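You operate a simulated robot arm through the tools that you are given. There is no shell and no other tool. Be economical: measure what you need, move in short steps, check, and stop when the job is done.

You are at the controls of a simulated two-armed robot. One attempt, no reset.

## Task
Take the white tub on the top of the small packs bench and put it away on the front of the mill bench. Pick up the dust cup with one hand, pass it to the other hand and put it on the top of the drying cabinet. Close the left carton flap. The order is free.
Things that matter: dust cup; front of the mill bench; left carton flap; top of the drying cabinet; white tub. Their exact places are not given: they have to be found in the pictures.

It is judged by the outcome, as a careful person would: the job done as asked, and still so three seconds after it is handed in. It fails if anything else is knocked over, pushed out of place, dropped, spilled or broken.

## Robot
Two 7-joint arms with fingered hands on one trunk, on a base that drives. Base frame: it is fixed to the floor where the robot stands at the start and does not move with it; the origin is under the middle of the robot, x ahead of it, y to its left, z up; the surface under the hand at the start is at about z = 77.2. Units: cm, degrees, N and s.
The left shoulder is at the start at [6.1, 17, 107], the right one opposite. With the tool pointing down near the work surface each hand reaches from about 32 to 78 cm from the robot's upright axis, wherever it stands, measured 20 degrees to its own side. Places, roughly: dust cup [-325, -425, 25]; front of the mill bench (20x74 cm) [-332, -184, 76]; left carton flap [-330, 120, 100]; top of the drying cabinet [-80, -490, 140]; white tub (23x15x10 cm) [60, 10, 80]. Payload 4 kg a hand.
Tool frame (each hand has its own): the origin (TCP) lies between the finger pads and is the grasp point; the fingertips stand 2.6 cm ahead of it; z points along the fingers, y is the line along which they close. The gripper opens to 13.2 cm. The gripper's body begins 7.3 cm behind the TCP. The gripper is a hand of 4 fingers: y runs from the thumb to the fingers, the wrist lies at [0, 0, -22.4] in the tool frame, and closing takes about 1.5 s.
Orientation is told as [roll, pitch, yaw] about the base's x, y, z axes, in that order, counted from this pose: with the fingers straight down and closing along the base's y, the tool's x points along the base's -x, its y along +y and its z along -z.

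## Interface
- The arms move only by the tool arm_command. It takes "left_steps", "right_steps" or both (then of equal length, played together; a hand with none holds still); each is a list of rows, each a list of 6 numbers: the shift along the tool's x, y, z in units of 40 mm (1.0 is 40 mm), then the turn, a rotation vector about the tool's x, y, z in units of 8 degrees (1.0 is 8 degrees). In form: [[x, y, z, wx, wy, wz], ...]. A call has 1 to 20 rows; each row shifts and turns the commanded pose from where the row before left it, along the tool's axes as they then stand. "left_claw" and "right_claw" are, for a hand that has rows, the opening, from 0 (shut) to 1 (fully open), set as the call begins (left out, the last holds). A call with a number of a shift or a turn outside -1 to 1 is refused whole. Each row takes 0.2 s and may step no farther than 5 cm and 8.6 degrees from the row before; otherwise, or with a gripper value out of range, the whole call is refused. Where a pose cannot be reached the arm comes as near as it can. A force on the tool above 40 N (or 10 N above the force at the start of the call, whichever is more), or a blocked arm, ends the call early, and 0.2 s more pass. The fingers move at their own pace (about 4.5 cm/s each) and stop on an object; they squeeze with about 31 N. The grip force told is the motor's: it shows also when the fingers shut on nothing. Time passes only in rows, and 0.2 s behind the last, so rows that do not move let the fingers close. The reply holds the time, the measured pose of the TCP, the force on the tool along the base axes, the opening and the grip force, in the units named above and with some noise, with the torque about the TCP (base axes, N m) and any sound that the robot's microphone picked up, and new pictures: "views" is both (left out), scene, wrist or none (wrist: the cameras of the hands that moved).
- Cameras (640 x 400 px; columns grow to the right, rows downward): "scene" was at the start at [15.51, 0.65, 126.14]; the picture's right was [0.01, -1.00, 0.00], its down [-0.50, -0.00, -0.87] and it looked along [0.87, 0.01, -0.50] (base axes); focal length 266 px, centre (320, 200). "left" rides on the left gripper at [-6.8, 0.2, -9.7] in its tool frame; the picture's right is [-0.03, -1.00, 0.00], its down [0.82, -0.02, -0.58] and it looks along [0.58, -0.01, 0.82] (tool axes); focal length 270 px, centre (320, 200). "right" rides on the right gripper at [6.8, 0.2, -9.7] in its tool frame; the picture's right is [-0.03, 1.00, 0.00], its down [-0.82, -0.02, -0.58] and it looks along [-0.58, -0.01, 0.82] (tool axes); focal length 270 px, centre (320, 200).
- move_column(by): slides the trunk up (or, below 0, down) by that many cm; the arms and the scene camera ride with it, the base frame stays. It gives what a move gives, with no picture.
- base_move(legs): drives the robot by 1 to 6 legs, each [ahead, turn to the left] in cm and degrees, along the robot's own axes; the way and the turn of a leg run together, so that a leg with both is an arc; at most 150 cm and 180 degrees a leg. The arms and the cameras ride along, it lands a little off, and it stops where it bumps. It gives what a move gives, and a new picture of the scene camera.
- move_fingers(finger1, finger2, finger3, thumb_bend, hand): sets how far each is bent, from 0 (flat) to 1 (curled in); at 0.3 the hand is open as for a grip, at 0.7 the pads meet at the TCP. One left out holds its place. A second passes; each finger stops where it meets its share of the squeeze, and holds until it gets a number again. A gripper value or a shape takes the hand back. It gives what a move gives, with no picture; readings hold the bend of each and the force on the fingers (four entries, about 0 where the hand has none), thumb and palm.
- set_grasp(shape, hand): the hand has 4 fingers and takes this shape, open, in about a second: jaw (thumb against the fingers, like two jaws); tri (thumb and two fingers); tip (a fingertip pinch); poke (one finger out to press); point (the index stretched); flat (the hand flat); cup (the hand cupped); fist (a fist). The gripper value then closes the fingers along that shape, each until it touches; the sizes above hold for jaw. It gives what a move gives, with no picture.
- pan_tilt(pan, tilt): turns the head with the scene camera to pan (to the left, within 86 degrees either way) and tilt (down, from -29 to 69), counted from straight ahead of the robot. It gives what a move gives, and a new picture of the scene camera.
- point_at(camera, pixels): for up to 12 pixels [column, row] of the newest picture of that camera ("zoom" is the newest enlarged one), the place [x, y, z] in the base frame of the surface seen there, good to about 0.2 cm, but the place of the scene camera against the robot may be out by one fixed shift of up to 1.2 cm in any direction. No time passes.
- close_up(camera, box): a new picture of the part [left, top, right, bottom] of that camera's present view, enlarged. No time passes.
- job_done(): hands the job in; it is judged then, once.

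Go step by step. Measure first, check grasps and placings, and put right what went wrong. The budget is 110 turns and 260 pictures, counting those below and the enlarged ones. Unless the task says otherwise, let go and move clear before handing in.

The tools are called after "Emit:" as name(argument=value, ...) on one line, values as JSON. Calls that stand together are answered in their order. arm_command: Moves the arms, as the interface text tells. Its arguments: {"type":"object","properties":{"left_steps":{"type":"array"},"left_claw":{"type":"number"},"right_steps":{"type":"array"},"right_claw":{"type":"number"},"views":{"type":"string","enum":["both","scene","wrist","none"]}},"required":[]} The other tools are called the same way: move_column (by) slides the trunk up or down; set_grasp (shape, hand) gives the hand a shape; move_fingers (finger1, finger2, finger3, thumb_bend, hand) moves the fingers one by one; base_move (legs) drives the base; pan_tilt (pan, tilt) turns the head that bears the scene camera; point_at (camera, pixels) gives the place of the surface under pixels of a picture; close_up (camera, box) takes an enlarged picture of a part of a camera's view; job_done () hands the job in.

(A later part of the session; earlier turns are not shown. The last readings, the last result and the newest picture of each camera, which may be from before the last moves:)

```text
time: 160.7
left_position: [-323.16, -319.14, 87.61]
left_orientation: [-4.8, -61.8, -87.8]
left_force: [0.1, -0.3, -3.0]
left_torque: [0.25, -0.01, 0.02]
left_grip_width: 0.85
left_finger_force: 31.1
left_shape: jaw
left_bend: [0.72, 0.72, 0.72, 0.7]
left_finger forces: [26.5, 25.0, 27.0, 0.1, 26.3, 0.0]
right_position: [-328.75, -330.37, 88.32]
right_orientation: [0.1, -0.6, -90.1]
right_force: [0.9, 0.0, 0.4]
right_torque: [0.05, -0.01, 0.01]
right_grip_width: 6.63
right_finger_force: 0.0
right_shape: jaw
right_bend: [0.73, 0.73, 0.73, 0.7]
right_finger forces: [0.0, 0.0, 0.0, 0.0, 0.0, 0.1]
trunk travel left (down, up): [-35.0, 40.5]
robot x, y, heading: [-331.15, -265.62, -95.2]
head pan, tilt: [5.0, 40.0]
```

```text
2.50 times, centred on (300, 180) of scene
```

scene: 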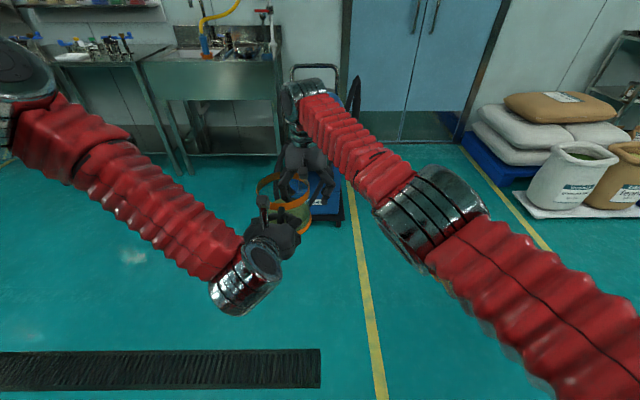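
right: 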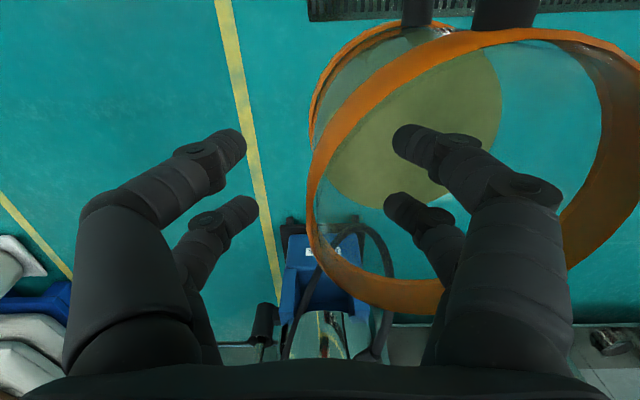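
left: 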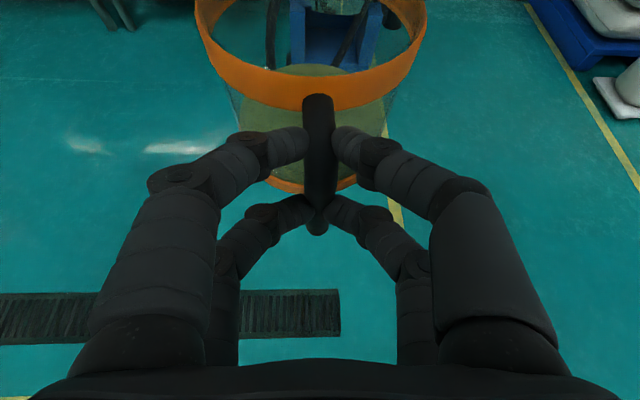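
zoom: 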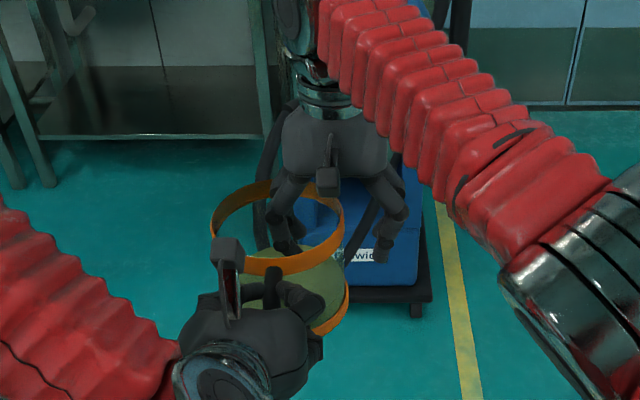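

Fingers inside, thumb outside, wall centred (column ≈312). Closing the right hand.

Emit:
arm_command(right_steps=[[0, 0, 0, 0, 0, 0], [0, 0, 0, 0, 0, 0], [0, 0, 0, 0, 0, 0], [0, 0, 0, 0, 0, 0], [0, 0, 0, 0, 0, 0], [0, 0, 0, 0, 0, 0], [0, 0, 0, 0, 0, 0], [0, 0, 0, 0, 0, 0]], right_claw=0, views="wrist")

```text
time: 162.5
left_position: [-323.09, -319.21, 87.65]
left_orientation: [-4.8, -61.8, -87.7]
left_force: [-0.2, 0.0, -2.3]
left_torque: [0.16, 0.06, -0.08]
left_grip_width: 0.87
left_finger_force: 30.8
left_shape: jaw
left_bend: [0.72, 0.72, 0.72, 0.7]
left_finger forces: [26.9, 23.8, 27.4, 0.0, 26.8, 0.1]
right_position: [-328.77, -330.44, 88.28]
right_orientation: [0.1, -0.6, -90.1]
right_force: [0.6, -0.4, 0.9]
right_torque: [-0.04, -0.02, 0.02]
right_grip_width: 0.01
right_finger_force: 30.8
right_shape: jaw
right_bend: [0.7, 0.7, 0.7, 0.69]
right_finger forces: [28.0, 28.9, 27.8, 0.0, 27.3, 0.0]
trunk travel left (down, up): [-35.0, 40.5]
robot x, y, heading: [-330.99, -265.46, -95.4]
head pan, tilt: [5.0, 40.0]
```

right: 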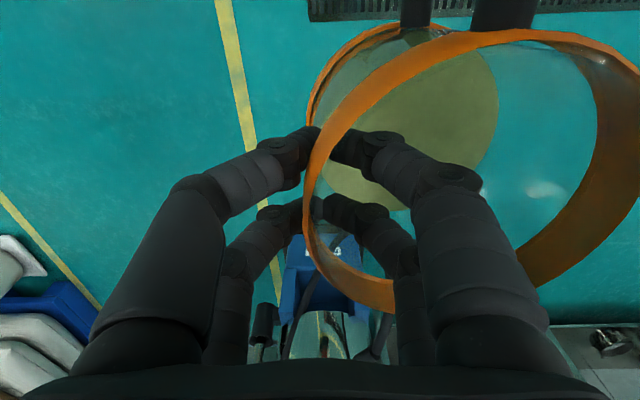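

Right hand holds the wall. I open the left hand only a little and check the load shifts to the right.

Emit:
arm_command(left_steps=[[0, 0, 0, 0, 0, 0], [0, 0, 0, 0, 0, 0], [0, 0, 0, 0, 0, 0], [0, 0, 0, 0, 0, 0]], left_claw=0.3)

```text
time: 163.5
left_position: [-323.09, -319.04, 87.68]
left_orientation: [-4.7, -61.7, -87.8]
left_force: [0.3, 0.1, 0.2]
left_torque: [-0.01, 0.02, 0.01]
left_grip_width: 3.92
left_finger_force: 0.0
left_shape: jaw
left_bend: [0.74, 0.74, 0.74, 0.7]
left_finger forces: [0.0, 0.0, 0.0, 0.0, 0.1, 0.0]
right_position: [-328.7, -330.28, 88.36]
right_orientation: [0.1, -0.7, -90.1]
right_force: [0.6, -0.8, -0.6]
right_torque: [-0.03, 0.13, 0.01]
right_grip_width: 0.0
right_finger_force: 31.2
right_shape: jaw
right_bend: [0.7, 0.7, 0.7, 0.69]
right_finger forces: [29.8, 29.4, 29.9, 0.0, 28.2, 0.0]
trunk travel left (down, up): [-35.0, 40.5]
robot x, y, heading: [-331.4, -265.3, -95.2]
head pan, tilt: [5.0, 40.0]
```

scene: 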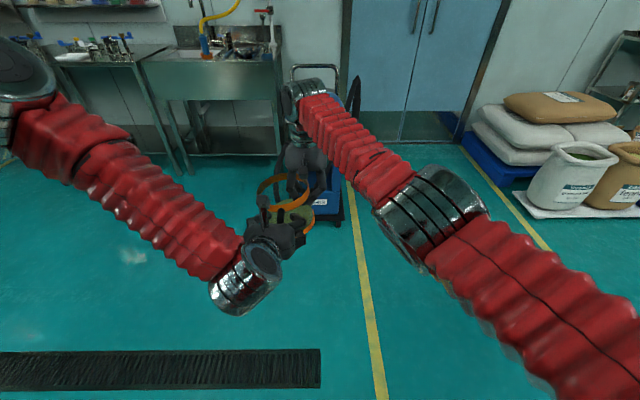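
left: 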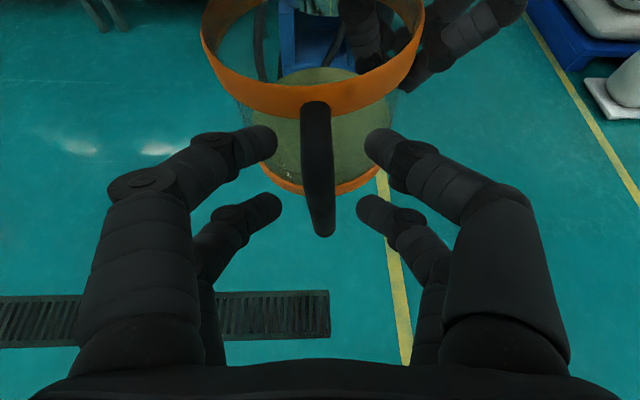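

The right hand carries the cup steadily. I withdraw the left hand down and back.

Emit:
arm_command(left_steps=[[0.3, 0, -0.4, 0, 0, 0], [0.4, 0, -0.3, 0, 0, 0], [0.5, 0, -0.2, 0, 0, 0], [0.6, 0, 0, 0, 0, 0], [0.6, 0, 0, 0, 0, 0]])

```text
time: 164.7
left_position: [-323.51, -311.36, 81.01]
left_orientation: [-4.5, -61.8, -87.9]
left_force: [0.1, -0.4, 0.3]
left_torque: [-0.02, -0.01, -0.02]
left_grip_width: 3.92
left_finger_force: 0.1
left_shape: jaw
left_bend: [0.74, 0.74, 0.74, 0.7]
left_finger forces: [0.0, 0.1, 0.1, 0.0, 0.0, 0.0]
left hand out of reach, approached as far as the arm can: row 5
right_position: [-328.72, -330.48, 88.23]
right_orientation: [0.1, -0.6, -90.1]
right_force: [0.3, 0.2, 0.3]
right_torque: [-0.02, 0.09, 0.0]
right_grip_width: 0.03
right_finger_force: 30.7
right_shape: jaw
right_bend: [0.7, 0.7, 0.7, 0.69]
right_finger forces: [29.9, 29.5, 29.9, 0.0, 28.2, 0.0]
trunk travel left (down, up): [-35.0, 40.5]
robot x, y, heading: [-331.12, -265.31, -95.3]
head pan, tilt: [5.0, 40.0]
```

scene: 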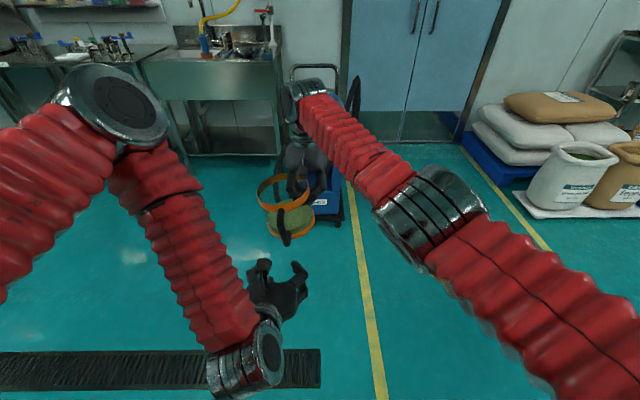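
left: 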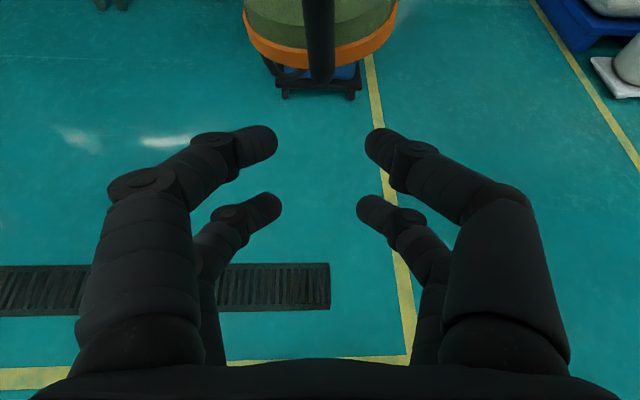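

Handover done. I return the left hand to a plain downward pose at the left and raise the trunk a little.

Emit:
arm_command(left_steps=[[0, 0.8, 0, 0, 0, 0], [0, 0.8, 0, 0, 0, 0], [0, 0.8, 0, 0, 0.6, 0], [0, 0, 0, 0, 0.95, 0], [0, 0, 0, 0, 0.95, 0], [0, 0, 0, 0, 0.95, 0], [0, 0, 0, 0, 0.95, 0], [0, 0, 0, 0, 0.95, 0], [0, 0, 0, 0, 0.95, 0], [0, 0, 0, 0.2, 0.95, 0], [0, 0, 0, 0.2, 0.45, 0]], left_claw=0.5, views="none")

Emit:
move_column(by=15)

Emit:
pan_tilt(pan=50, tilt=25)

```text
time: 167.1
left_position: [-320.18, -310.99, 83.89]
left_orientation: [-5.5, -0.2, -92.2]
left_force: [-0.4, 0.3, -0.1]
left_torque: [0.03, 0.02, 0.01]
left_grip_width: 6.51
left_finger_force: 0.1
left_shape: jaw
left_bend: [0.73, 0.73, 0.73, 0.7]
left_finger forces: [0.0, 0.0, 0.0, 0.1, 0.0, 0.0]
left hand out of reach, approached as far as the arm can: row 1, 2, 3
right_position: [-328.7, -330.39, 88.32]
right_orientation: [0.1, -0.5, -90.1]
right_force: [0.1, 0.2, -0.5]
right_torque: [-0.02, 0.15, 0.0]
right_grip_width: 0.02
right_finger_force: 30.8
right_shape: jaw
right_bend: [0.7, 0.7, 0.7, 0.69]
right_finger forces: [29.9, 29.5, 29.9, 0.0, 28.2, 0.0]
trunk travel left (down, up): [-35.0, 40.5]
robot x, y, heading: [-331.25, -265.23, -95.3]
head pan, tilt: [5.0, 40.0]
```

```text
time: 168.8
left_position: [-320.19, -311.14, 98.85]
left_orientation: [-5.4, -0.3, -92.3]
left_force: [1.0, 0.5, -0.3]
left_torque: [-0.01, 0.02, -0.04]
left_grip_width: 6.56
left_finger_force: 0.0
left_shape: jaw
left_bend: [0.73, 0.73, 0.73, 0.7]
left_finger forces: [0.1, 0.0, 0.0, 0.0, 0.0, 0.0]
right_position: [-328.57, -330.1, 106.67]
right_orientation: [-0.2, -3.6, -90.2]
right_force: [0.4, 0.3, -1.5]
right_torque: [-0.03, 0.16, 0.0]
right_grip_width: 0.0
right_finger_force: 31.4
right_shape: jaw
right_bend: [0.7, 0.7, 0.7, 0.69]
right_finger forces: [29.7, 29.5, 29.7, 0.0, 28.1, 0.0]
trunk travel left (down, up): [-50.0, 25.5]
robot x, y, heading: [-331.44, -265.28, -95.2]
head pan, tilt: [5.0, 40.0]
```

```text
time: 170.0
left_position: [-320.14, -311.1, 98.93]
left_orientation: [-5.4, -0.3, -92.3]
left_force: [-0.5, -0.2, -0.1]
left_torque: [-0.04, -0.03, -0.01]
left_grip_width: 6.56
left_finger_force: 0.0
left_shape: jaw
left_bend: [0.73, 0.73, 0.73, 0.7]
left_finger forces: [0.0, 0.0, 0.0, 0.1, 0.0, 0.0]
right_position: [-328.61, -330.31, 106.89]
right_orientation: [-0.2, -3.7, -90.2]
right_force: [0.0, 0.4, -2.1]
right_torque: [-0.01, 0.13, -0.01]
right_grip_width: 0.0
right_finger_force: 30.7
right_shape: jaw
right_bend: [0.7, 0.7, 0.7, 0.69]
right_finger forces: [29.6, 29.4, 29.7, 0.0, 28.1, 0.1]
trunk travel left (down, up): [-50.0, 25.5]
robot x, y, heading: [-331.62, -265.07, -95.0]
head pan, tilt: [50.0, 25.0]
```

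scene: 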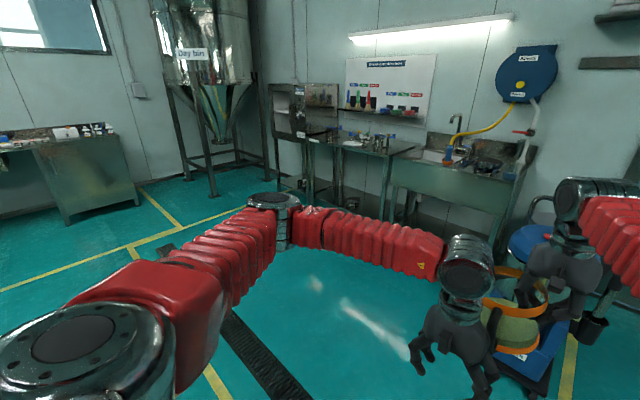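

The drying cabinet stands at (305,110). I move the left hand away from the cup, and measure the cabinet.

Emit:
arm_command(left_steps=[[0.2, 0.8, 0, 0, 0, 0], [0.2, 0.9, 0, 0, 0, 0], [0.2, 0.9, 0, 0, 0, 0], [0.2, 0.9, 0, 0, 0, 0]], right_steps=[[0, 0, 0, 0, 0.23, 0], [0, 0, 0, 0, 0.23, 0], [0, 0, 0, 0, 0, 0], [0, 0, 0, 0, 0, 0]], views="none")

Emit:
close_up(camera="scene", box=[240, 60, 400, 200])

Emit:
point_at(camera="zoom", pixels=[[150, 110], [270, 110], [200, 105], [250, 130], [200, 180], [360, 120], [180, 250], [240, 300], [320, 105], [390, 105], [120, 330], [380, 340]])

```text
time: 171.0
left_position: [-305.94, -308.12, 97.55]
left_orientation: [-5.4, -0.3, -92.3]
left_force: [0.1, -0.3, -0.7]
left_torque: [0.03, 0.03, 0.01]
left_grip_width: 6.54
left_finger_force: 0.0
left_shape: jaw
left_bend: [0.73, 0.73, 0.73, 0.7]
left_finger forces: [0.2, 0.0, 0.0, 0.0, 0.0, 0.0]
right_position: [-328.61, -330.16, 106.84]
right_orientation: [-0.2, -3.7, -90.2]
right_force: [0.2, 0.7, -2.9]
right_torque: [-0.01, 0.12, -0.02]
right_grip_width: 0.0
right_finger_force: 31.1
right_shape: jaw
right_bend: [0.7, 0.7, 0.7, 0.69]
right_finger forces: [29.6, 29.4, 29.7, 0.0, 28.0, 0.1]
right hand out of reach, approached as far as the arm can: row 2
trunk travel left (down, up): [-50.0, 25.5]
robot x, y, heading: [-331.1, -265.29, -95.1]
head pan, tilt: [50.0, 25.0]
```

```text
2.86 times, centred on (320, 130) of scene
```

zoom: 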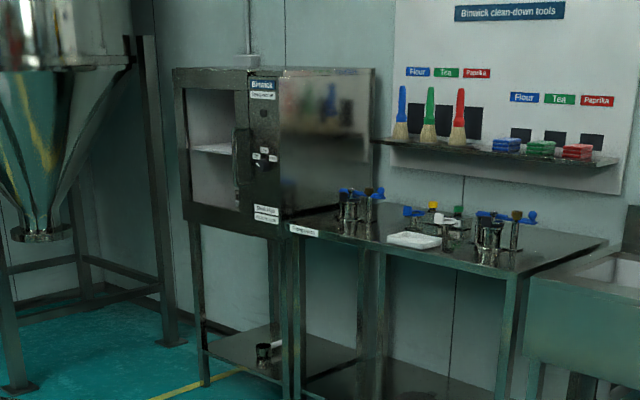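

```text
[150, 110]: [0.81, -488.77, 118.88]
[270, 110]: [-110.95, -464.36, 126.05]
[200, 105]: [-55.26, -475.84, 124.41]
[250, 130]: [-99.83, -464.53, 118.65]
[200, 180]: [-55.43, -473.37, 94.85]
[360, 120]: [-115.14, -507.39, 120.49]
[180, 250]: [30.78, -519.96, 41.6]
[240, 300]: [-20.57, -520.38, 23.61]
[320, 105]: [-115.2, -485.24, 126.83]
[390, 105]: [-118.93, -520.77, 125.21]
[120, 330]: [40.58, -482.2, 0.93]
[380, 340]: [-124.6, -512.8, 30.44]
```

Cabinet spans x≈-49..-115 with its front at y≈-464. I turn left to face +x and drive along the aisle.

Emit:
base_move(legs=[[0, 45]])

Emit:
base_move(legs=[[0, 42]])

Emit:
pan_tilt(pan=-10, tilt=25)

```text
time: 171.9
left_position: [-304.63, -307.23, 97.68]
left_orientation: [-5.4, -0.4, -90.2]
left_force: [0.2, 0.9, 0.7]
left_torque: [-0.04, -0.01, 0.01]
left_grip_width: 6.57
left_finger_force: 0.1
left_shape: jaw
left_bend: [0.73, 0.73, 0.73, 0.7]
left_finger forces: [0.0, 0.1, 0.0, 0.0, 0.0, 0.0]
right_position: [-326.72, -330.23, 107.36]
right_orientation: [0.3, -4.4, -88.9]
right_force: [0.3, 0.9, -2.3]
right_torque: [-0.07, 0.09, 0.03]
right_grip_width: 0.0
right_finger_force: 31.5
right_shape: jaw
right_bend: [0.7, 0.69, 0.7, 0.69]
right_finger forces: [30.8, 29.8, 30.2, 0.1, 28.6, 0.0]
trunk travel left (down, up): [-50.0, 25.5]
robot x, y, heading: [-331.9, -265.77, -93.3]
head pan, tilt: [50.0, 25.0]
stopped in leg 1: the robot was blocked; the commanded pose is now the measured one
```

scene: 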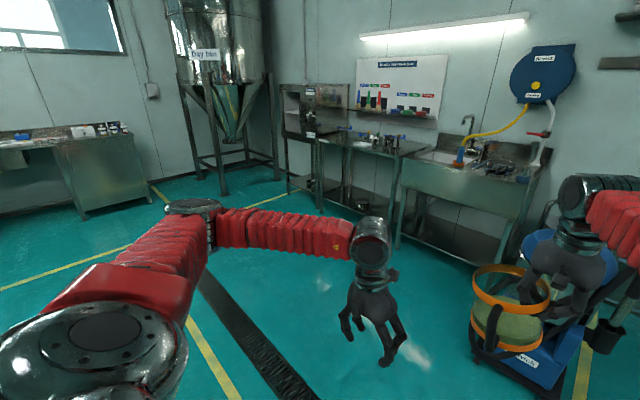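

```text
time: 172.7
left_position: [-303.56, -306.33, 97.75]
left_orientation: [-5.3, -0.4, -88.5]
left_force: [-0.4, 0.9, 0.0]
left_torque: [-0.03, -0.02, -0.01]
left_grip_width: 6.54
left_finger_force: 0.1
left_shape: jaw
left_bend: [0.73, 0.73, 0.73, 0.7]
left_finger forces: [0.0, 0.1, 0.0, 0.0, 0.0, 0.1]
right_position: [-326.17, -330.72, 107.64]
right_orientation: [0.0, -4.6, -88.2]
right_force: [-1.0, 0.3, -2.5]
right_torque: [-0.04, 0.18, 0.01]
right_grip_width: 0.01
right_finger_force: 30.6
right_shape: jaw
right_bend: [0.7, 0.69, 0.7, 0.69]
right_finger forces: [30.8, 30.0, 31.0, 0.0, 28.7, 0.0]
trunk travel left (down, up): [-50.0, 25.5]
robot x, y, heading: [-331.89, -265.72, -91.8]
head pan, tilt: [50.0, 25.0]
stopped in leg 1: the robot was blocked; the commanded pose is now the measured one
```

scene: 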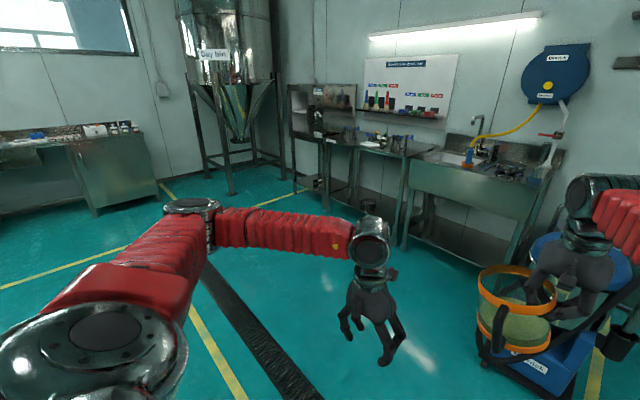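

```text
time: 174.0
left_position: [-303.58, -306.36, 97.78]
left_orientation: [-5.6, -0.3, -88.5]
left_force: [-0.3, -0.3, 0.5]
left_torque: [0.0, 0.02, -0.01]
left_grip_width: 6.54
left_finger_force: 0.1
left_shape: jaw
left_bend: [0.73, 0.73, 0.73, 0.7]
left_finger forces: [0.0, 0.1, 0.0, 0.0, 0.0, 0.0]
right_position: [-326.17, -330.8, 107.59]
right_orientation: [0.1, -4.7, -88.2]
right_force: [0.2, 0.0, -1.3]
right_torque: [-0.01, 0.14, 0.0]
right_grip_width: 0.0
right_finger_force: 31.0
right_shape: jaw
right_bend: [0.7, 0.69, 0.7, 0.69]
right_finger forces: [30.8, 29.8, 30.7, 0.1, 28.7, 0.0]
trunk travel left (down, up): [-50.0, 25.5]
robot x, y, heading: [-331.65, -265.17, -91.8]
head pan, tilt: [-10.0, 25.0]
```

scene: 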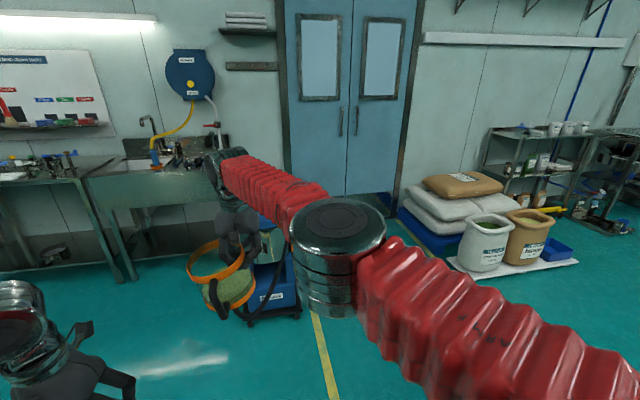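

The turn is now blocked almost at once; perhaps the rear is close to the mill bench. I move ahead 18 cm (still short of the vacuum) and look at the cup and then try again.

Emit:
base_move(legs=[[18, 0]])

Emit:
base_move(legs=[[0, 30]])

Emit:
close_up(camera="right", box=[0, 0, 640, 400])

```text
time: 175.6
left_position: [-304.05, -324.69, 97.72]
left_orientation: [-5.5, -0.2, -88.5]
left_force: [-0.8, 0.1, 0.4]
left_torque: [0.02, -0.03, 0.02]
left_grip_width: 6.55
left_finger_force: 0.1
left_shape: jaw
left_bend: [0.73, 0.73, 0.73, 0.7]
left_finger forces: [0.0, 0.0, 0.1, 0.1, 0.0, 0.0]
right_position: [-326.59, -349.13, 107.7]
right_orientation: [0.1, -4.6, -88.2]
right_force: [-0.3, 0.1, -2.7]
right_torque: [0.01, 0.12, 0.05]
right_grip_width: 0.0
right_finger_force: 30.9
right_shape: jaw
right_bend: [0.7, 0.69, 0.7, 0.69]
right_finger forces: [30.8, 30.0, 30.8, 0.0, 28.7, 0.0]
trunk travel left (down, up): [-50.0, 25.5]
robot x, y, heading: [-332.07, -283.56, -91.8]
head pan, tilt: [-10.0, 25.0]
```

scene: 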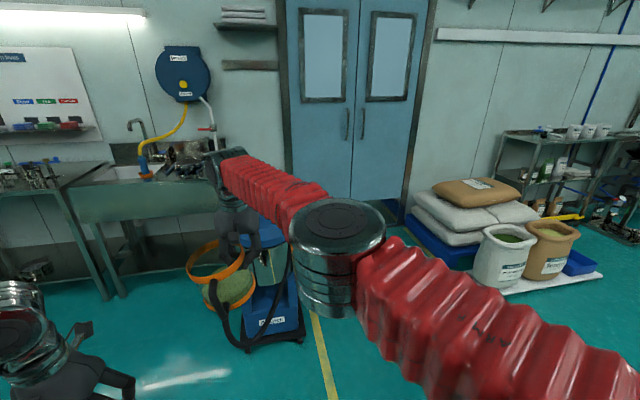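

```text
time: 176.7
left_position: [-298.82, -319.99, 98.06]
left_orientation: [-5.5, -0.5, -80.2]
left_force: [-0.3, 0.3, 0.5]
left_torque: [0.0, -0.03, 0.01]
left_grip_width: 6.58
left_finger_force: 0.1
left_shape: jaw
left_bend: [0.73, 0.73, 0.73, 0.7]
left_finger forces: [0.0, 0.1, 0.0, 0.1, 0.1, 0.1]
right_position: [-318.94, -348.98, 109.82]
right_orientation: [0.4, -7.3, -80.7]
right_force: [-0.4, 0.1, -1.9]
right_torque: [-0.03, 0.2, 0.05]
right_grip_width: 0.0
right_finger_force: 30.9
right_shape: jaw
right_bend: [0.69, 0.67, 0.71, 0.71]
right_finger forces: [31.2, 30.8, 32.1, 0.0, 28.8, 0.0]
trunk travel left (down, up): [-50.0, 25.5]
robot x, y, heading: [-333.09, -283.73, -83.4]
head pan, tilt: [-10.0, 25.0]
stopped in leg 1: the robot was blocked; the commanded pose is now the measured one
```

scene: 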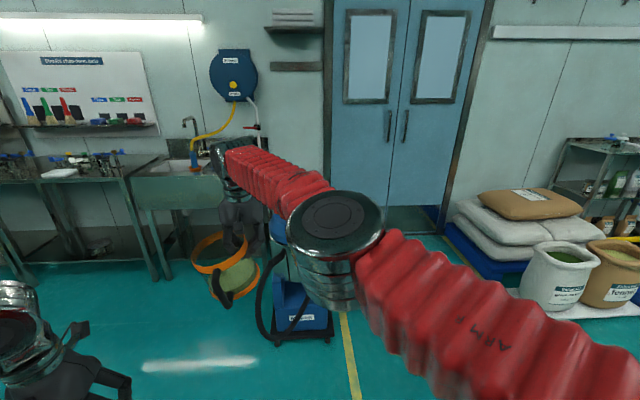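

```text
1.00 times, centred on (320, 200) of right (not enlarged: the box is as wide or as high as the picture)
```

zoom: 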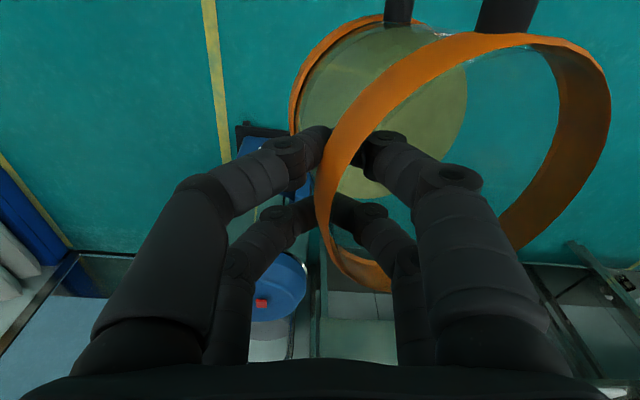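

The cup has tilted somewhat in the pinch. I measure its rim plane to quantify it.

Emit:
point_at(camera="zoom", pixels=[[330, 150], [345, 265], [605, 90], [560, 45], [450, 50], [545, 200], [297, 110], [360, 25], [520, 240], [460, 130], [400, 190]])

Emit:
close_up(camera="scene", box=[140, 180, 300, 330])

```text
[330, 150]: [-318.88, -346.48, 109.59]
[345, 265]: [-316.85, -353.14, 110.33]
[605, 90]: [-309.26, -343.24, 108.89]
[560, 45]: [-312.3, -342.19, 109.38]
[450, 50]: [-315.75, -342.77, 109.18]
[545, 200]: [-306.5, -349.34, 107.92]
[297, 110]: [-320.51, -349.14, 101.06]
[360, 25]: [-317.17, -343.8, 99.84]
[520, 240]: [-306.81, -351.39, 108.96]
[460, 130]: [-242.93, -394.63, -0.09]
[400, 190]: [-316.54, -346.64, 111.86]
```

```text
2.67 times, centred on (220, 255) of scene
```

zoom: 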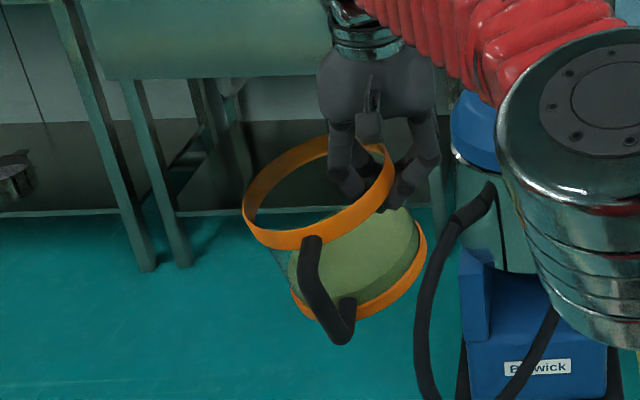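

The cup leans about 15° toward the pinch; the dust is still inside. I level it by rolling the right wrist back and retract it a few cm.

Emit:
arm_command(right_steps=[[0.4, 0, 0.1, -0.4, 0.2, 0], [0.4, 0, 0.1, -0.4, 0.2, 0], [0.4, 0, 0.1, -0.4, 0.2, 0], [0.4, 0, 0, -0.4, 0.2, 0]])

Emit:
close_up(camera="scene", box=[140, 180, 320, 350])

```text
time: 177.9
left_position: [-298.69, -320.19, 97.94]
left_orientation: [-5.5, -0.4, -80.4]
left_force: [-0.3, 0.7, -0.4]
left_torque: [-0.04, 0.01, -0.03]
left_grip_width: 6.56
left_finger_force: 0.2
left_shape: jaw
left_bend: [0.73, 0.73, 0.73, 0.7]
left_finger forces: [0.0, 0.0, 0.1, 0.0, 0.0, 0.0]
right_position: [-322.2, -350.44, 108.4]
right_orientation: [-0.2, -6.0, -79.6]
right_force: [-0.2, -0.3, -2.1]
right_torque: [-0.03, 0.1, -0.03]
right_grip_width: 0.04
right_finger_force: 30.8
right_shape: jaw
right_bend: [0.69, 0.67, 0.71, 0.71]
right_finger forces: [31.2, 30.5, 31.7, 0.1, 28.3, 0.0]
right hand out of reach, approached as far as the arm can: row 1, 2, 3, 4
trunk travel left (down, up): [-50.0, 25.5]
robot x, y, heading: [-333.1, -283.66, -83.2]
head pan, tilt: [-10.0, 25.0]
stopped in row 4 (right hand): the arm was blocked; the commanded pose is now the measured one
```

scene: 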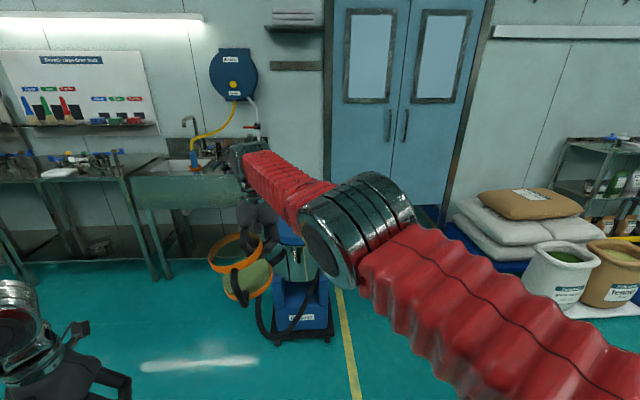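
right: 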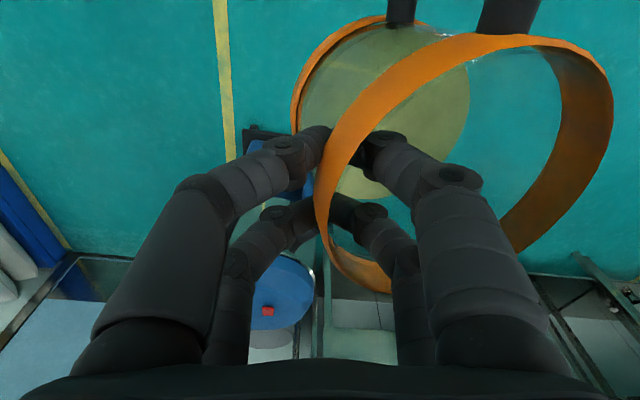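

```text
2.35 times, centred on (230, 265) of scene
```

zoom: 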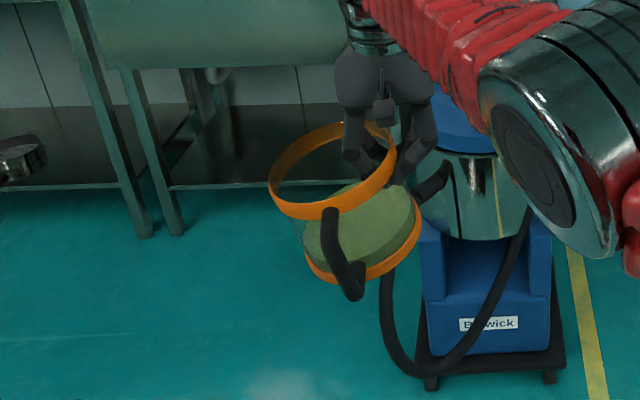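

The right arm itself is jammed because the hand is across the midline. I move it right and back into its comfortable region.

Emit:
arm_command(right_steps=[[0.1, -0.5, 0, 0, 0, 0], [0.3, -0.6, 0, 0, 0, 0], [0.3, -0.6, 0, 0, 0, 0], [0.4, -0.6, 0, 0, 0, 0], [0.4, -0.6, 0, 0, 0, 0], [0.4, -0.6, 0, 0, 0, 0], [0.4, -0.6, 0, 0, 0, 0], [0.4, -0.6, 0, 0, 0, 0]])

Emit:
close_up(camera="scene", box=[200, 130, 420, 330])

```text
time: 179.7
left_position: [-298.85, -320.16, 97.98]
left_orientation: [-5.4, -0.4, -80.4]
left_force: [0.1, 0.4, 0.6]
left_torque: [0.02, -0.03, -0.01]
left_grip_width: 6.57
left_finger_force: 0.1
left_shape: jaw
left_bend: [0.73, 0.73, 0.73, 0.7]
left_finger forces: [0.0, 0.0, 0.0, 0.0, 0.1, 0.1]
right_position: [-336.82, -356.83, 107.87]
right_orientation: [0.0, -5.9, -79.6]
right_force: [-0.1, -0.2, -1.9]
right_torque: [-0.04, 0.11, -0.01]
right_grip_width: 0.0
right_finger_force: 30.7
right_shape: jaw
right_bend: [0.69, 0.67, 0.71, 0.71]
right_finger forces: [31.1, 30.7, 32.1, 0.0, 28.5, 0.1]
right hand out of reach, approached as far as the arm can: row 1, 2, 3, 4, 5, 6, 7, 8
trunk travel left (down, up): [-50.0, 25.5]
robot x, y, heading: [-332.96, -283.62, -83.4]
head pan, tilt: [-10.0, 25.0]
```

scene: 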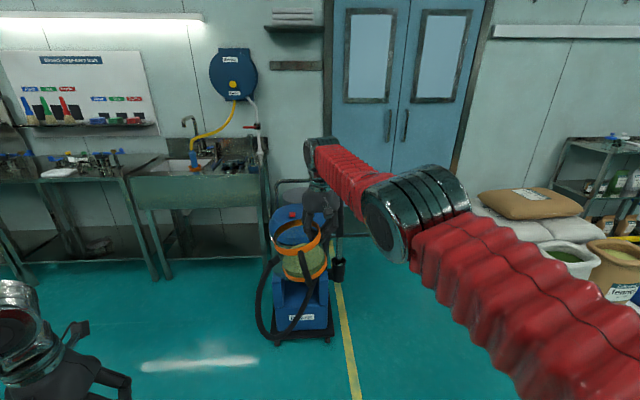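
right: 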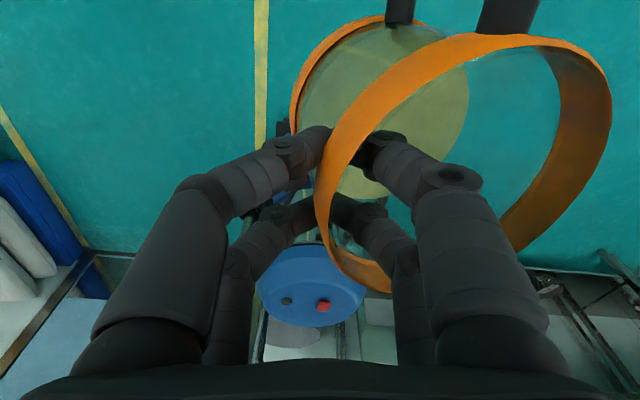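

```text
2.00 times, centred on (310, 230) of scene
```

zoom: 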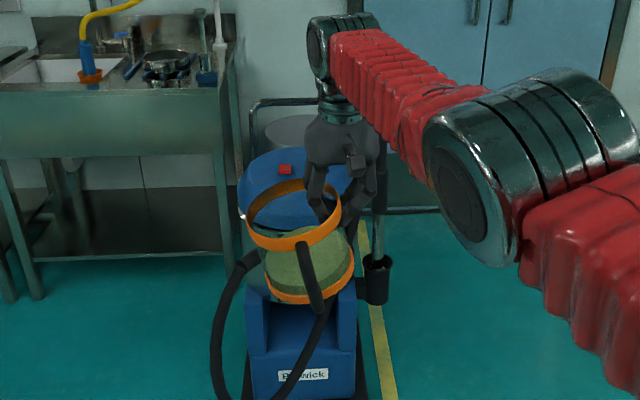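

Unjammed. Now I pull it back toward the robot and level it.

Emit:
arm_command(right_steps=[[0.5, 0, 0, 0, 0, 0], [0.5, 0, 0, 0, 0, 0], [0.5, 0, 0, 0, 0, 0], [0.5, -0.2, 0, 0, 0, 0], [0.5, -0.2, 0, 0, 0.3, 0], [0.5, -0.2, 0, -0.4, 0.3, 0], [0, 0, 0, -0.5, 0.1, 0], [0, 0, 0, -0.5, 0, 0], [0, 0, 0, -0.4, 0, 0]])

Emit:
close_up(camera="scene", box=[200, 130, 420, 330])

```text
time: 181.7
left_position: [-298.75, -320.16, 97.96]
left_orientation: [-5.5, -0.5, -80.4]
left_force: [-0.7, 0.9, 0.0]
left_torque: [-0.02, -0.01, -0.01]
left_grip_width: 6.57
left_finger_force: 0.0
left_shape: jaw
left_bend: [0.73, 0.73, 0.73, 0.7]
left_finger forces: [0.0, 0.0, 0.0, 0.0, 0.0, 0.1]
right_position: [-338.81, -355.52, 107.43]
right_orientation: [14.4, -0.4, -79.3]
right_force: [-0.1, -0.1, -2.9]
right_torque: [-0.06, 0.16, -0.02]
right_grip_width: 0.0
right_finger_force: 30.7
right_shape: jaw
right_bend: [0.69, 0.67, 0.71, 0.71]
right_finger forces: [31.0, 30.3, 32.3, 0.0, 28.2, 0.1]
right hand out of reach, approached as far as the arm can: row 1, 2, 3, 4, 5, 6
trunk travel left (down, up): [-50.0, 25.5]
robot x, y, heading: [-333.07, -283.61, -83.3]
head pan, tilt: [-10.0, 25.0]
```

scene: 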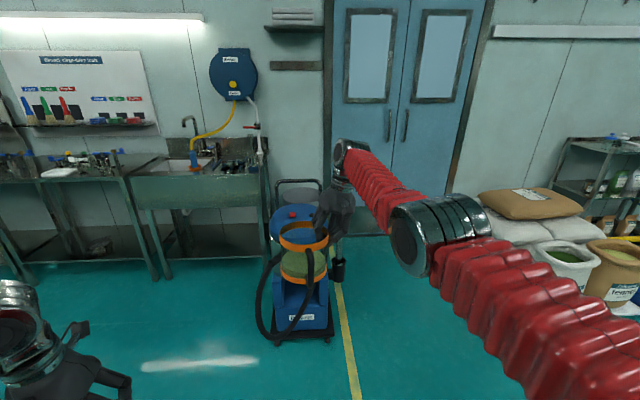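
right: 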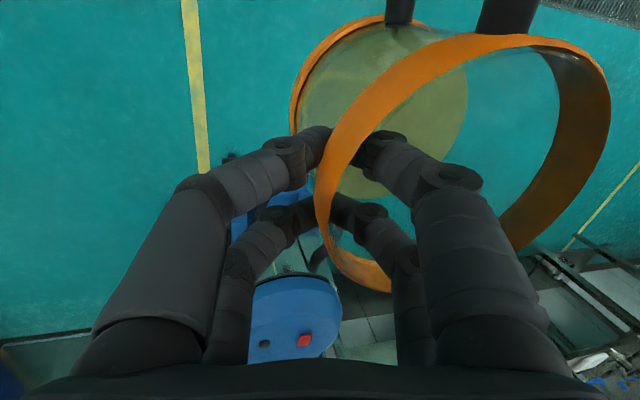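

```text
2.00 times, centred on (310, 230) of scene
```

zoom: 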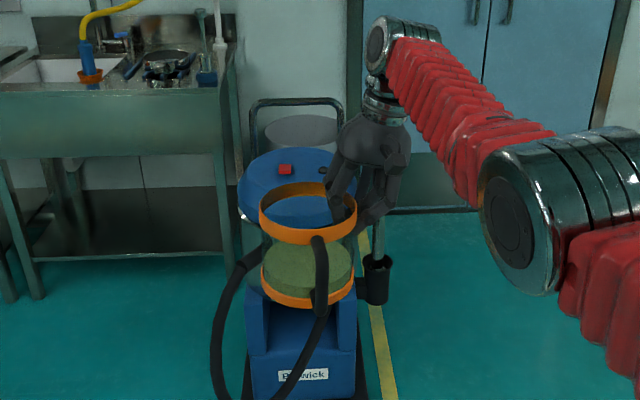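

The cup is level again. I retry pulling back now that the wrist has changed posture.

Emit:
arm_command(right_steps=[[0.5, 0, 0, 0, 0, 0], [0.5, 0, 0, 0, 0, 0], [0.5, 0, 0, 0, 0, 0], [0.5, 0, 0, 0, 0, 0]], views="scene")

```text
time: 182.7
left_position: [-298.78, -320.04, 97.93]
left_orientation: [-5.5, -0.4, -80.3]
left_force: [-0.4, 0.8, 0.8]
left_torque: [-0.01, 0.0, -0.01]
left_grip_width: 6.56
left_finger_force: 0.0
left_shape: jaw
left_bend: [0.73, 0.73, 0.73, 0.7]
left_finger forces: [0.1, 0.1, 0.1, 0.0, 0.0, 0.0]
right_position: [-340.12, -347.3, 107.29]
right_orientation: [14.4, -0.4, -79.4]
right_force: [-0.1, 0.4, -2.9]
right_torque: [-0.06, 0.16, 0.03]
right_grip_width: 0.0
right_finger_force: 30.9
right_shape: jaw
right_bend: [0.69, 0.67, 0.71, 0.71]
right_finger forces: [30.9, 30.3, 32.6, 0.1, 28.1, 0.0]
trunk travel left (down, up): [-50.0, 25.5]
robot x, y, heading: [-333.19, -283.84, -83.4]
head pan, tilt: [-10.0, 25.0]
```

scene: 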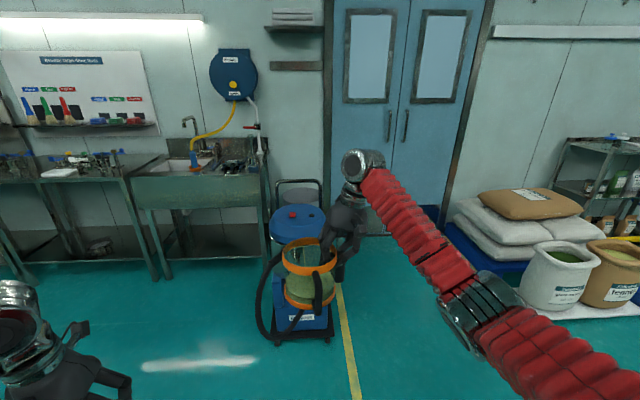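

It moves freely now. A little more back, then I try a gentle 12° left turn.

Emit:
arm_command(right_steps=[[0.5, -0.1, 0, 0, 0, 0], [0.5, -0.1, 0, 0, 0, 0], [0.4, 0, 0, 0, 0, 0]], views="none")

Emit:
base_move(legs=[[0, 12]])

Emit:
base_move(legs=[[4, 20]])

```text
time: 183.5
left_position: [-298.81, -320.08, 97.95]
left_orientation: [-5.4, -0.5, -80.3]
left_force: [-0.6, 1.4, 0.3]
left_torque: [-0.02, 0.01, -0.01]
left_grip_width: 6.59
left_finger_force: 0.1
left_shape: jaw
left_bend: [0.73, 0.73, 0.73, 0.7]
left_finger forces: [0.0, 0.0, 0.1, 0.0, 0.0, 0.0]
right_position: [-341.93, -342.1, 107.25]
right_orientation: [14.3, -0.3, -79.4]
right_force: [-0.2, -0.3, -2.3]
right_torque: [-0.07, 0.14, 0.02]
right_grip_width: 0.0
right_finger_force: 30.9
right_shape: jaw
right_bend: [0.69, 0.67, 0.71, 0.71]
right_finger forces: [31.1, 30.3, 32.6, 0.1, 28.2, 0.0]
trunk travel left (down, up): [-50.0, 25.5]
robot x, y, heading: [-333.27, -283.65, -83.3]
head pan, tilt: [-10.0, 25.0]
```

```text
time: 184.8
left_position: [-292.14, -312.11, 97.86]
left_orientation: [-5.5, -0.4, -68.3]
left_force: [-0.6, -0.2, -0.4]
left_torque: [0.0, -0.02, 0.0]
left_grip_width: 6.55
left_finger_force: 0.1
left_shape: jaw
left_bend: [0.73, 0.73, 0.73, 0.7]
left_finger forces: [0.1, 0.1, 0.0, 0.1, 0.0, 0.0]
right_position: [-329.76, -342.45, 107.05]
right_orientation: [14.3, -0.4, -67.5]
right_force: [-0.7, 0.1, -3.3]
right_torque: [-0.05, 0.12, -0.04]
right_grip_width: 0.0
right_finger_force: 30.9
right_shape: jaw
right_bend: [0.69, 0.67, 0.71, 0.71]
right_finger forces: [31.1, 30.1, 32.5, 0.0, 28.2, 0.0]
trunk travel left (down, up): [-50.0, 25.5]
robot x, y, heading: [-333.92, -284.03, -71.6]
head pan, tilt: [-10.0, 25.0]
```

scene: 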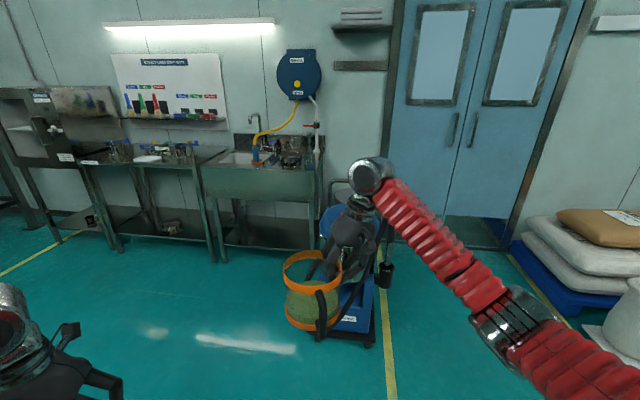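

```text
time: 186.4
left_position: [-283.11, -299.1, 98.02]
left_orientation: [-5.5, -0.4, -48.2]
left_force: [-0.1, 0.1, -0.2]
left_torque: [0.01, 0.03, 0.0]
left_grip_width: 6.6
left_finger_force: 0.1
left_shape: jaw
left_bend: [0.73, 0.73, 0.73, 0.7]
left_finger forces: [0.0, 0.0, 0.0, 0.0, 0.0, 0.1]
right_position: [-307.89, -340.75, 107.16]
right_orientation: [14.2, -0.3, -47.4]
right_force: [-0.7, -0.1, -2.5]
right_torque: [-0.15, 0.09, -0.01]
right_grip_width: 0.02
right_finger_force: 31.4
right_shape: jaw
right_bend: [0.69, 0.67, 0.71, 0.71]
right_finger forces: [31.6, 30.3, 32.5, 0.0, 28.8, 0.0]
trunk travel left (down, up): [-50.0, 25.5]
robot x, y, heading: [-334.05, -288.31, -51.5]
head pan, tilt: [-10.0, 25.0]
```

scene: 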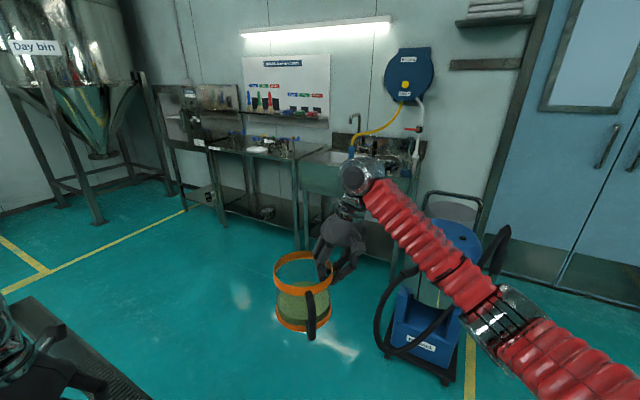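

Turning works smoothly now. I turn to about -17° and drive toward the spot in front of the cabinet.

Emit:
base_move(legs=[[0, 34]])

Emit:
base_move(legs=[[130, 0], [130, 0]])

Emit:
base_move(legs=[[0, -36]])

```text
time: 188.6
left_position: [-285.49, -268.71, 97.99]
left_orientation: [-5.5, -0.3, -13.8]
left_force: [0.3, 0.3, 0.3]
left_torque: [-0.01, 0.03, 0.01]
left_grip_width: 6.58
left_finger_force: 0.1
left_shape: jaw
left_bend: [0.73, 0.73, 0.73, 0.7]
left_finger forces: [0.1, 0.0, 0.1, 0.1, 0.0, 0.0]
right_position: [-282.38, -316.99, 107.17]
right_orientation: [14.3, -0.4, -12.9]
right_force: [-0.6, -0.1, -2.4]
right_torque: [-0.17, 0.01, 0.01]
right_grip_width: 0.0
right_finger_force: 31.5
right_shape: jaw
right_bend: [0.69, 0.67, 0.71, 0.71]
right_finger forces: [31.5, 30.4, 32.6, 0.1, 28.6, 0.0]
trunk travel left (down, up): [-50.0, 25.5]
robot x, y, heading: [-334.92, -291.52, -17.0]
head pan, tilt: [-10.0, 25.0]
```

scene: 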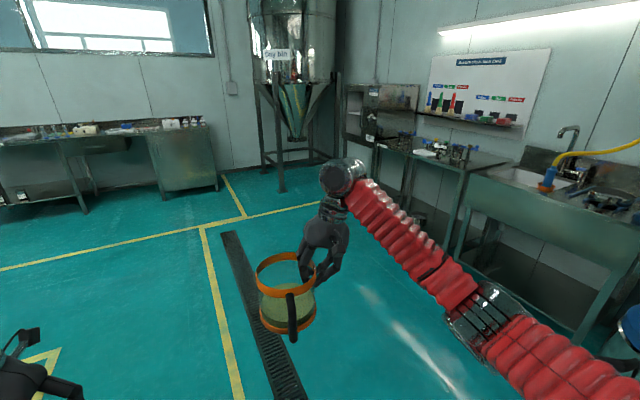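

```text
time: 201.3
left_position: [-38.27, -335.73, 98.07]
left_orientation: [-5.5, -0.4, -11.7]
left_force: [0.6, 0.1, 0.8]
left_torque: [0.0, 0.01, -0.02]
left_grip_width: 6.59
left_finger_force: 0.1
left_shape: jaw
left_bend: [0.73, 0.73, 0.73, 0.7]
left_finger forces: [0.0, 0.1, 0.0, 0.0, 0.1, 0.0]
right_position: [-33.56, -384.03, 107.31]
right_orientation: [14.3, -0.3, -10.9]
right_force: [-0.1, -0.1, -2.9]
right_torque: [-0.16, 0.03, 0.01]
right_grip_width: 0.01
right_finger_force: 30.8
right_shape: jaw
right_bend: [0.68, 0.67, 0.71, 0.71]
right_finger forces: [32.0, 30.3, 32.4, 0.1, 29.0, 0.1]
trunk travel left (down, up): [-50.0, 25.5]
robot x, y, heading: [-86.49, -361.22, -15.4]
head pan, tilt: [-10.0, 25.0]
```

scene: 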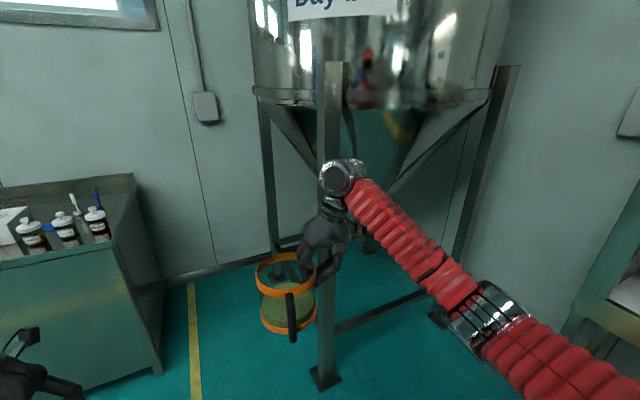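

```text
time: 203.7
left_position: [-33.0, -370.18, 98.2]
left_orientation: [-5.4, -0.3, -49.0]
left_force: [-0.5, 0.0, -0.3]
left_torque: [-0.01, 0.03, 0.02]
left_grip_width: 6.59
left_finger_force: 0.0
left_shape: jaw
left_bend: [0.73, 0.73, 0.73, 0.7]
left_finger forces: [0.1, 0.0, 0.1, 0.0, 0.0, 0.1]
right_position: [-58.48, -411.39, 107.25]
right_orientation: [14.3, -0.4, -48.2]
right_force: [-0.7, -0.3, -1.5]
right_torque: [-0.15, 0.09, -0.02]
right_grip_width: 0.0
right_finger_force: 30.7
right_shape: jaw
right_bend: [0.68, 0.67, 0.71, 0.71]
right_finger forces: [31.9, 30.2, 32.5, 0.0, 29.0, 0.1]
trunk travel left (down, up): [-50.0, 25.5]
robot x, y, heading: [-83.73, -358.88, -52.3]
head pan, tilt: [-10.0, 25.0]
```

scene: 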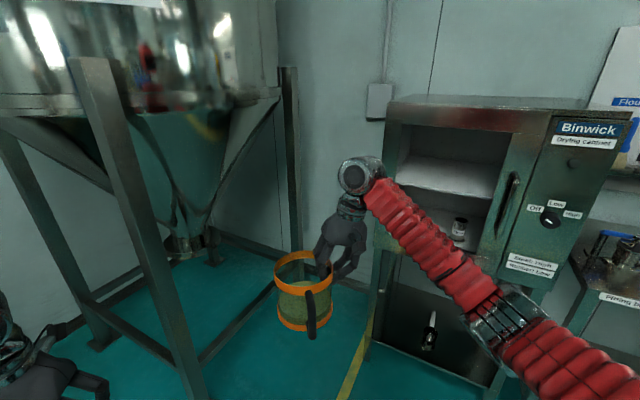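

The cabinet is ahead. I raise the trunk fully, turn on to face it, and look at its top.

Emit:
move_column(by=25)

Emit:
base_move(legs=[[0, -36]])

Emit:
pan_tilt(pan=0, tilt=25)

```text
time: 206.3
left_position: [-33.15, -370.09, 123.24]
left_orientation: [-5.4, -0.4, -49.0]
left_force: [-0.5, 0.0, -0.7]
left_torque: [0.0, 0.0, 0.0]
left_grip_width: 6.6
left_finger_force: 0.1
left_shape: jaw
left_bend: [0.73, 0.73, 0.73, 0.7]
left_finger forces: [0.0, 0.0, 0.0, 0.0, 0.1, 0.0]
right_position: [-58.5, -411.33, 132.39]
right_orientation: [14.3, -0.4, -48.2]
right_force: [-0.4, 0.1, -2.4]
right_torque: [-0.13, 0.08, 0.03]
right_grip_width: 0.0
right_finger_force: 31.1
right_shape: jaw
right_bend: [0.69, 0.67, 0.71, 0.72]
right_finger forces: [32.1, 30.6, 33.0, 0.0, 28.7, 0.1]
trunk travel left (down, up): [-75.0, 0.5]
robot x, y, heading: [-83.55, -358.75, -52.1]
head pan, tilt: [-10.0, 25.0]
```

```text
time: 208.6
left_position: [-49.33, -398.05, 123.2]
left_orientation: [-5.5, -0.3, -84.9]
left_force: [-0.6, -0.1, 0.0]
left_torque: [0.0, -0.02, -0.03]
left_grip_width: 6.6
left_finger_force: 0.1
left_shape: jaw
left_bend: [0.73, 0.73, 0.73, 0.7]
left_finger forces: [0.0, 0.0, 0.0, 0.1, 0.1, 0.1]
right_position: [-94.15, -416.28, 132.23]
right_orientation: [14.3, -0.3, -84.1]
right_force: [0.4, 0.3, -2.5]
right_torque: [-0.05, 0.16, -0.04]
right_grip_width: 0.0
right_finger_force: 30.4
right_shape: jaw
right_bend: [0.69, 0.67, 0.71, 0.72]
right_finger forces: [32.1, 30.5, 33.1, 0.0, 28.5, 0.0]
trunk travel left (down, up): [-75.0, 0.5]
robot x, y, heading: [-79.97, -358.61, -87.6]
head pan, tilt: [-10.0, 25.0]
```

scene: 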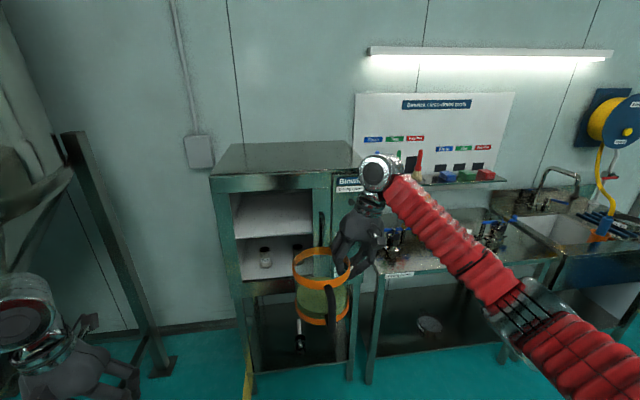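

```text
time: 209.3
left_position: [-49.52, -397.79, 123.27]
left_orientation: [-5.3, -0.4, -84.9]
left_force: [-0.5, -0.4, -0.3]
left_torque: [0.04, -0.05, 0.01]
left_grip_width: 6.62
left_finger_force: 0.0
left_shape: jaw
left_bend: [0.73, 0.73, 0.73, 0.7]
left_finger forces: [0.0, 0.0, 0.0, 0.1, 0.0, 0.1]
right_position: [-94.41, -416.32, 132.31]
right_orientation: [14.4, -0.5, -84.1]
right_force: [-0.4, -0.2, -2.6]
right_torque: [-0.01, 0.14, 0.03]
right_grip_width: 0.0
right_finger_force: 31.1
right_shape: jaw
right_bend: [0.68, 0.66, 0.71, 0.72]
right_finger forces: [31.8, 30.6, 33.2, 0.1, 28.4, 0.0]
trunk travel left (down, up): [-75.0, 0.5]
robot x, y, heading: [-80.27, -358.31, -88.0]
head pan, tilt: [0.0, 25.0]
```

scene: 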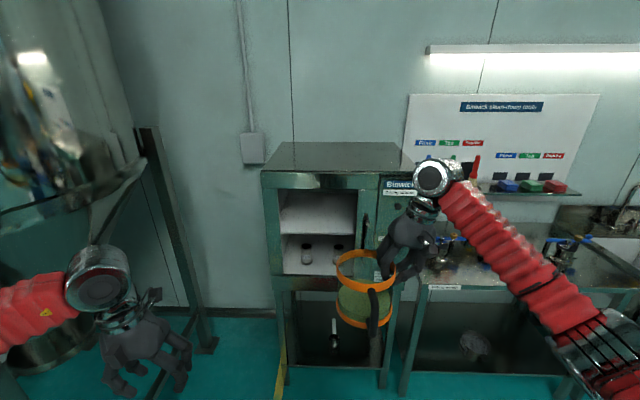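

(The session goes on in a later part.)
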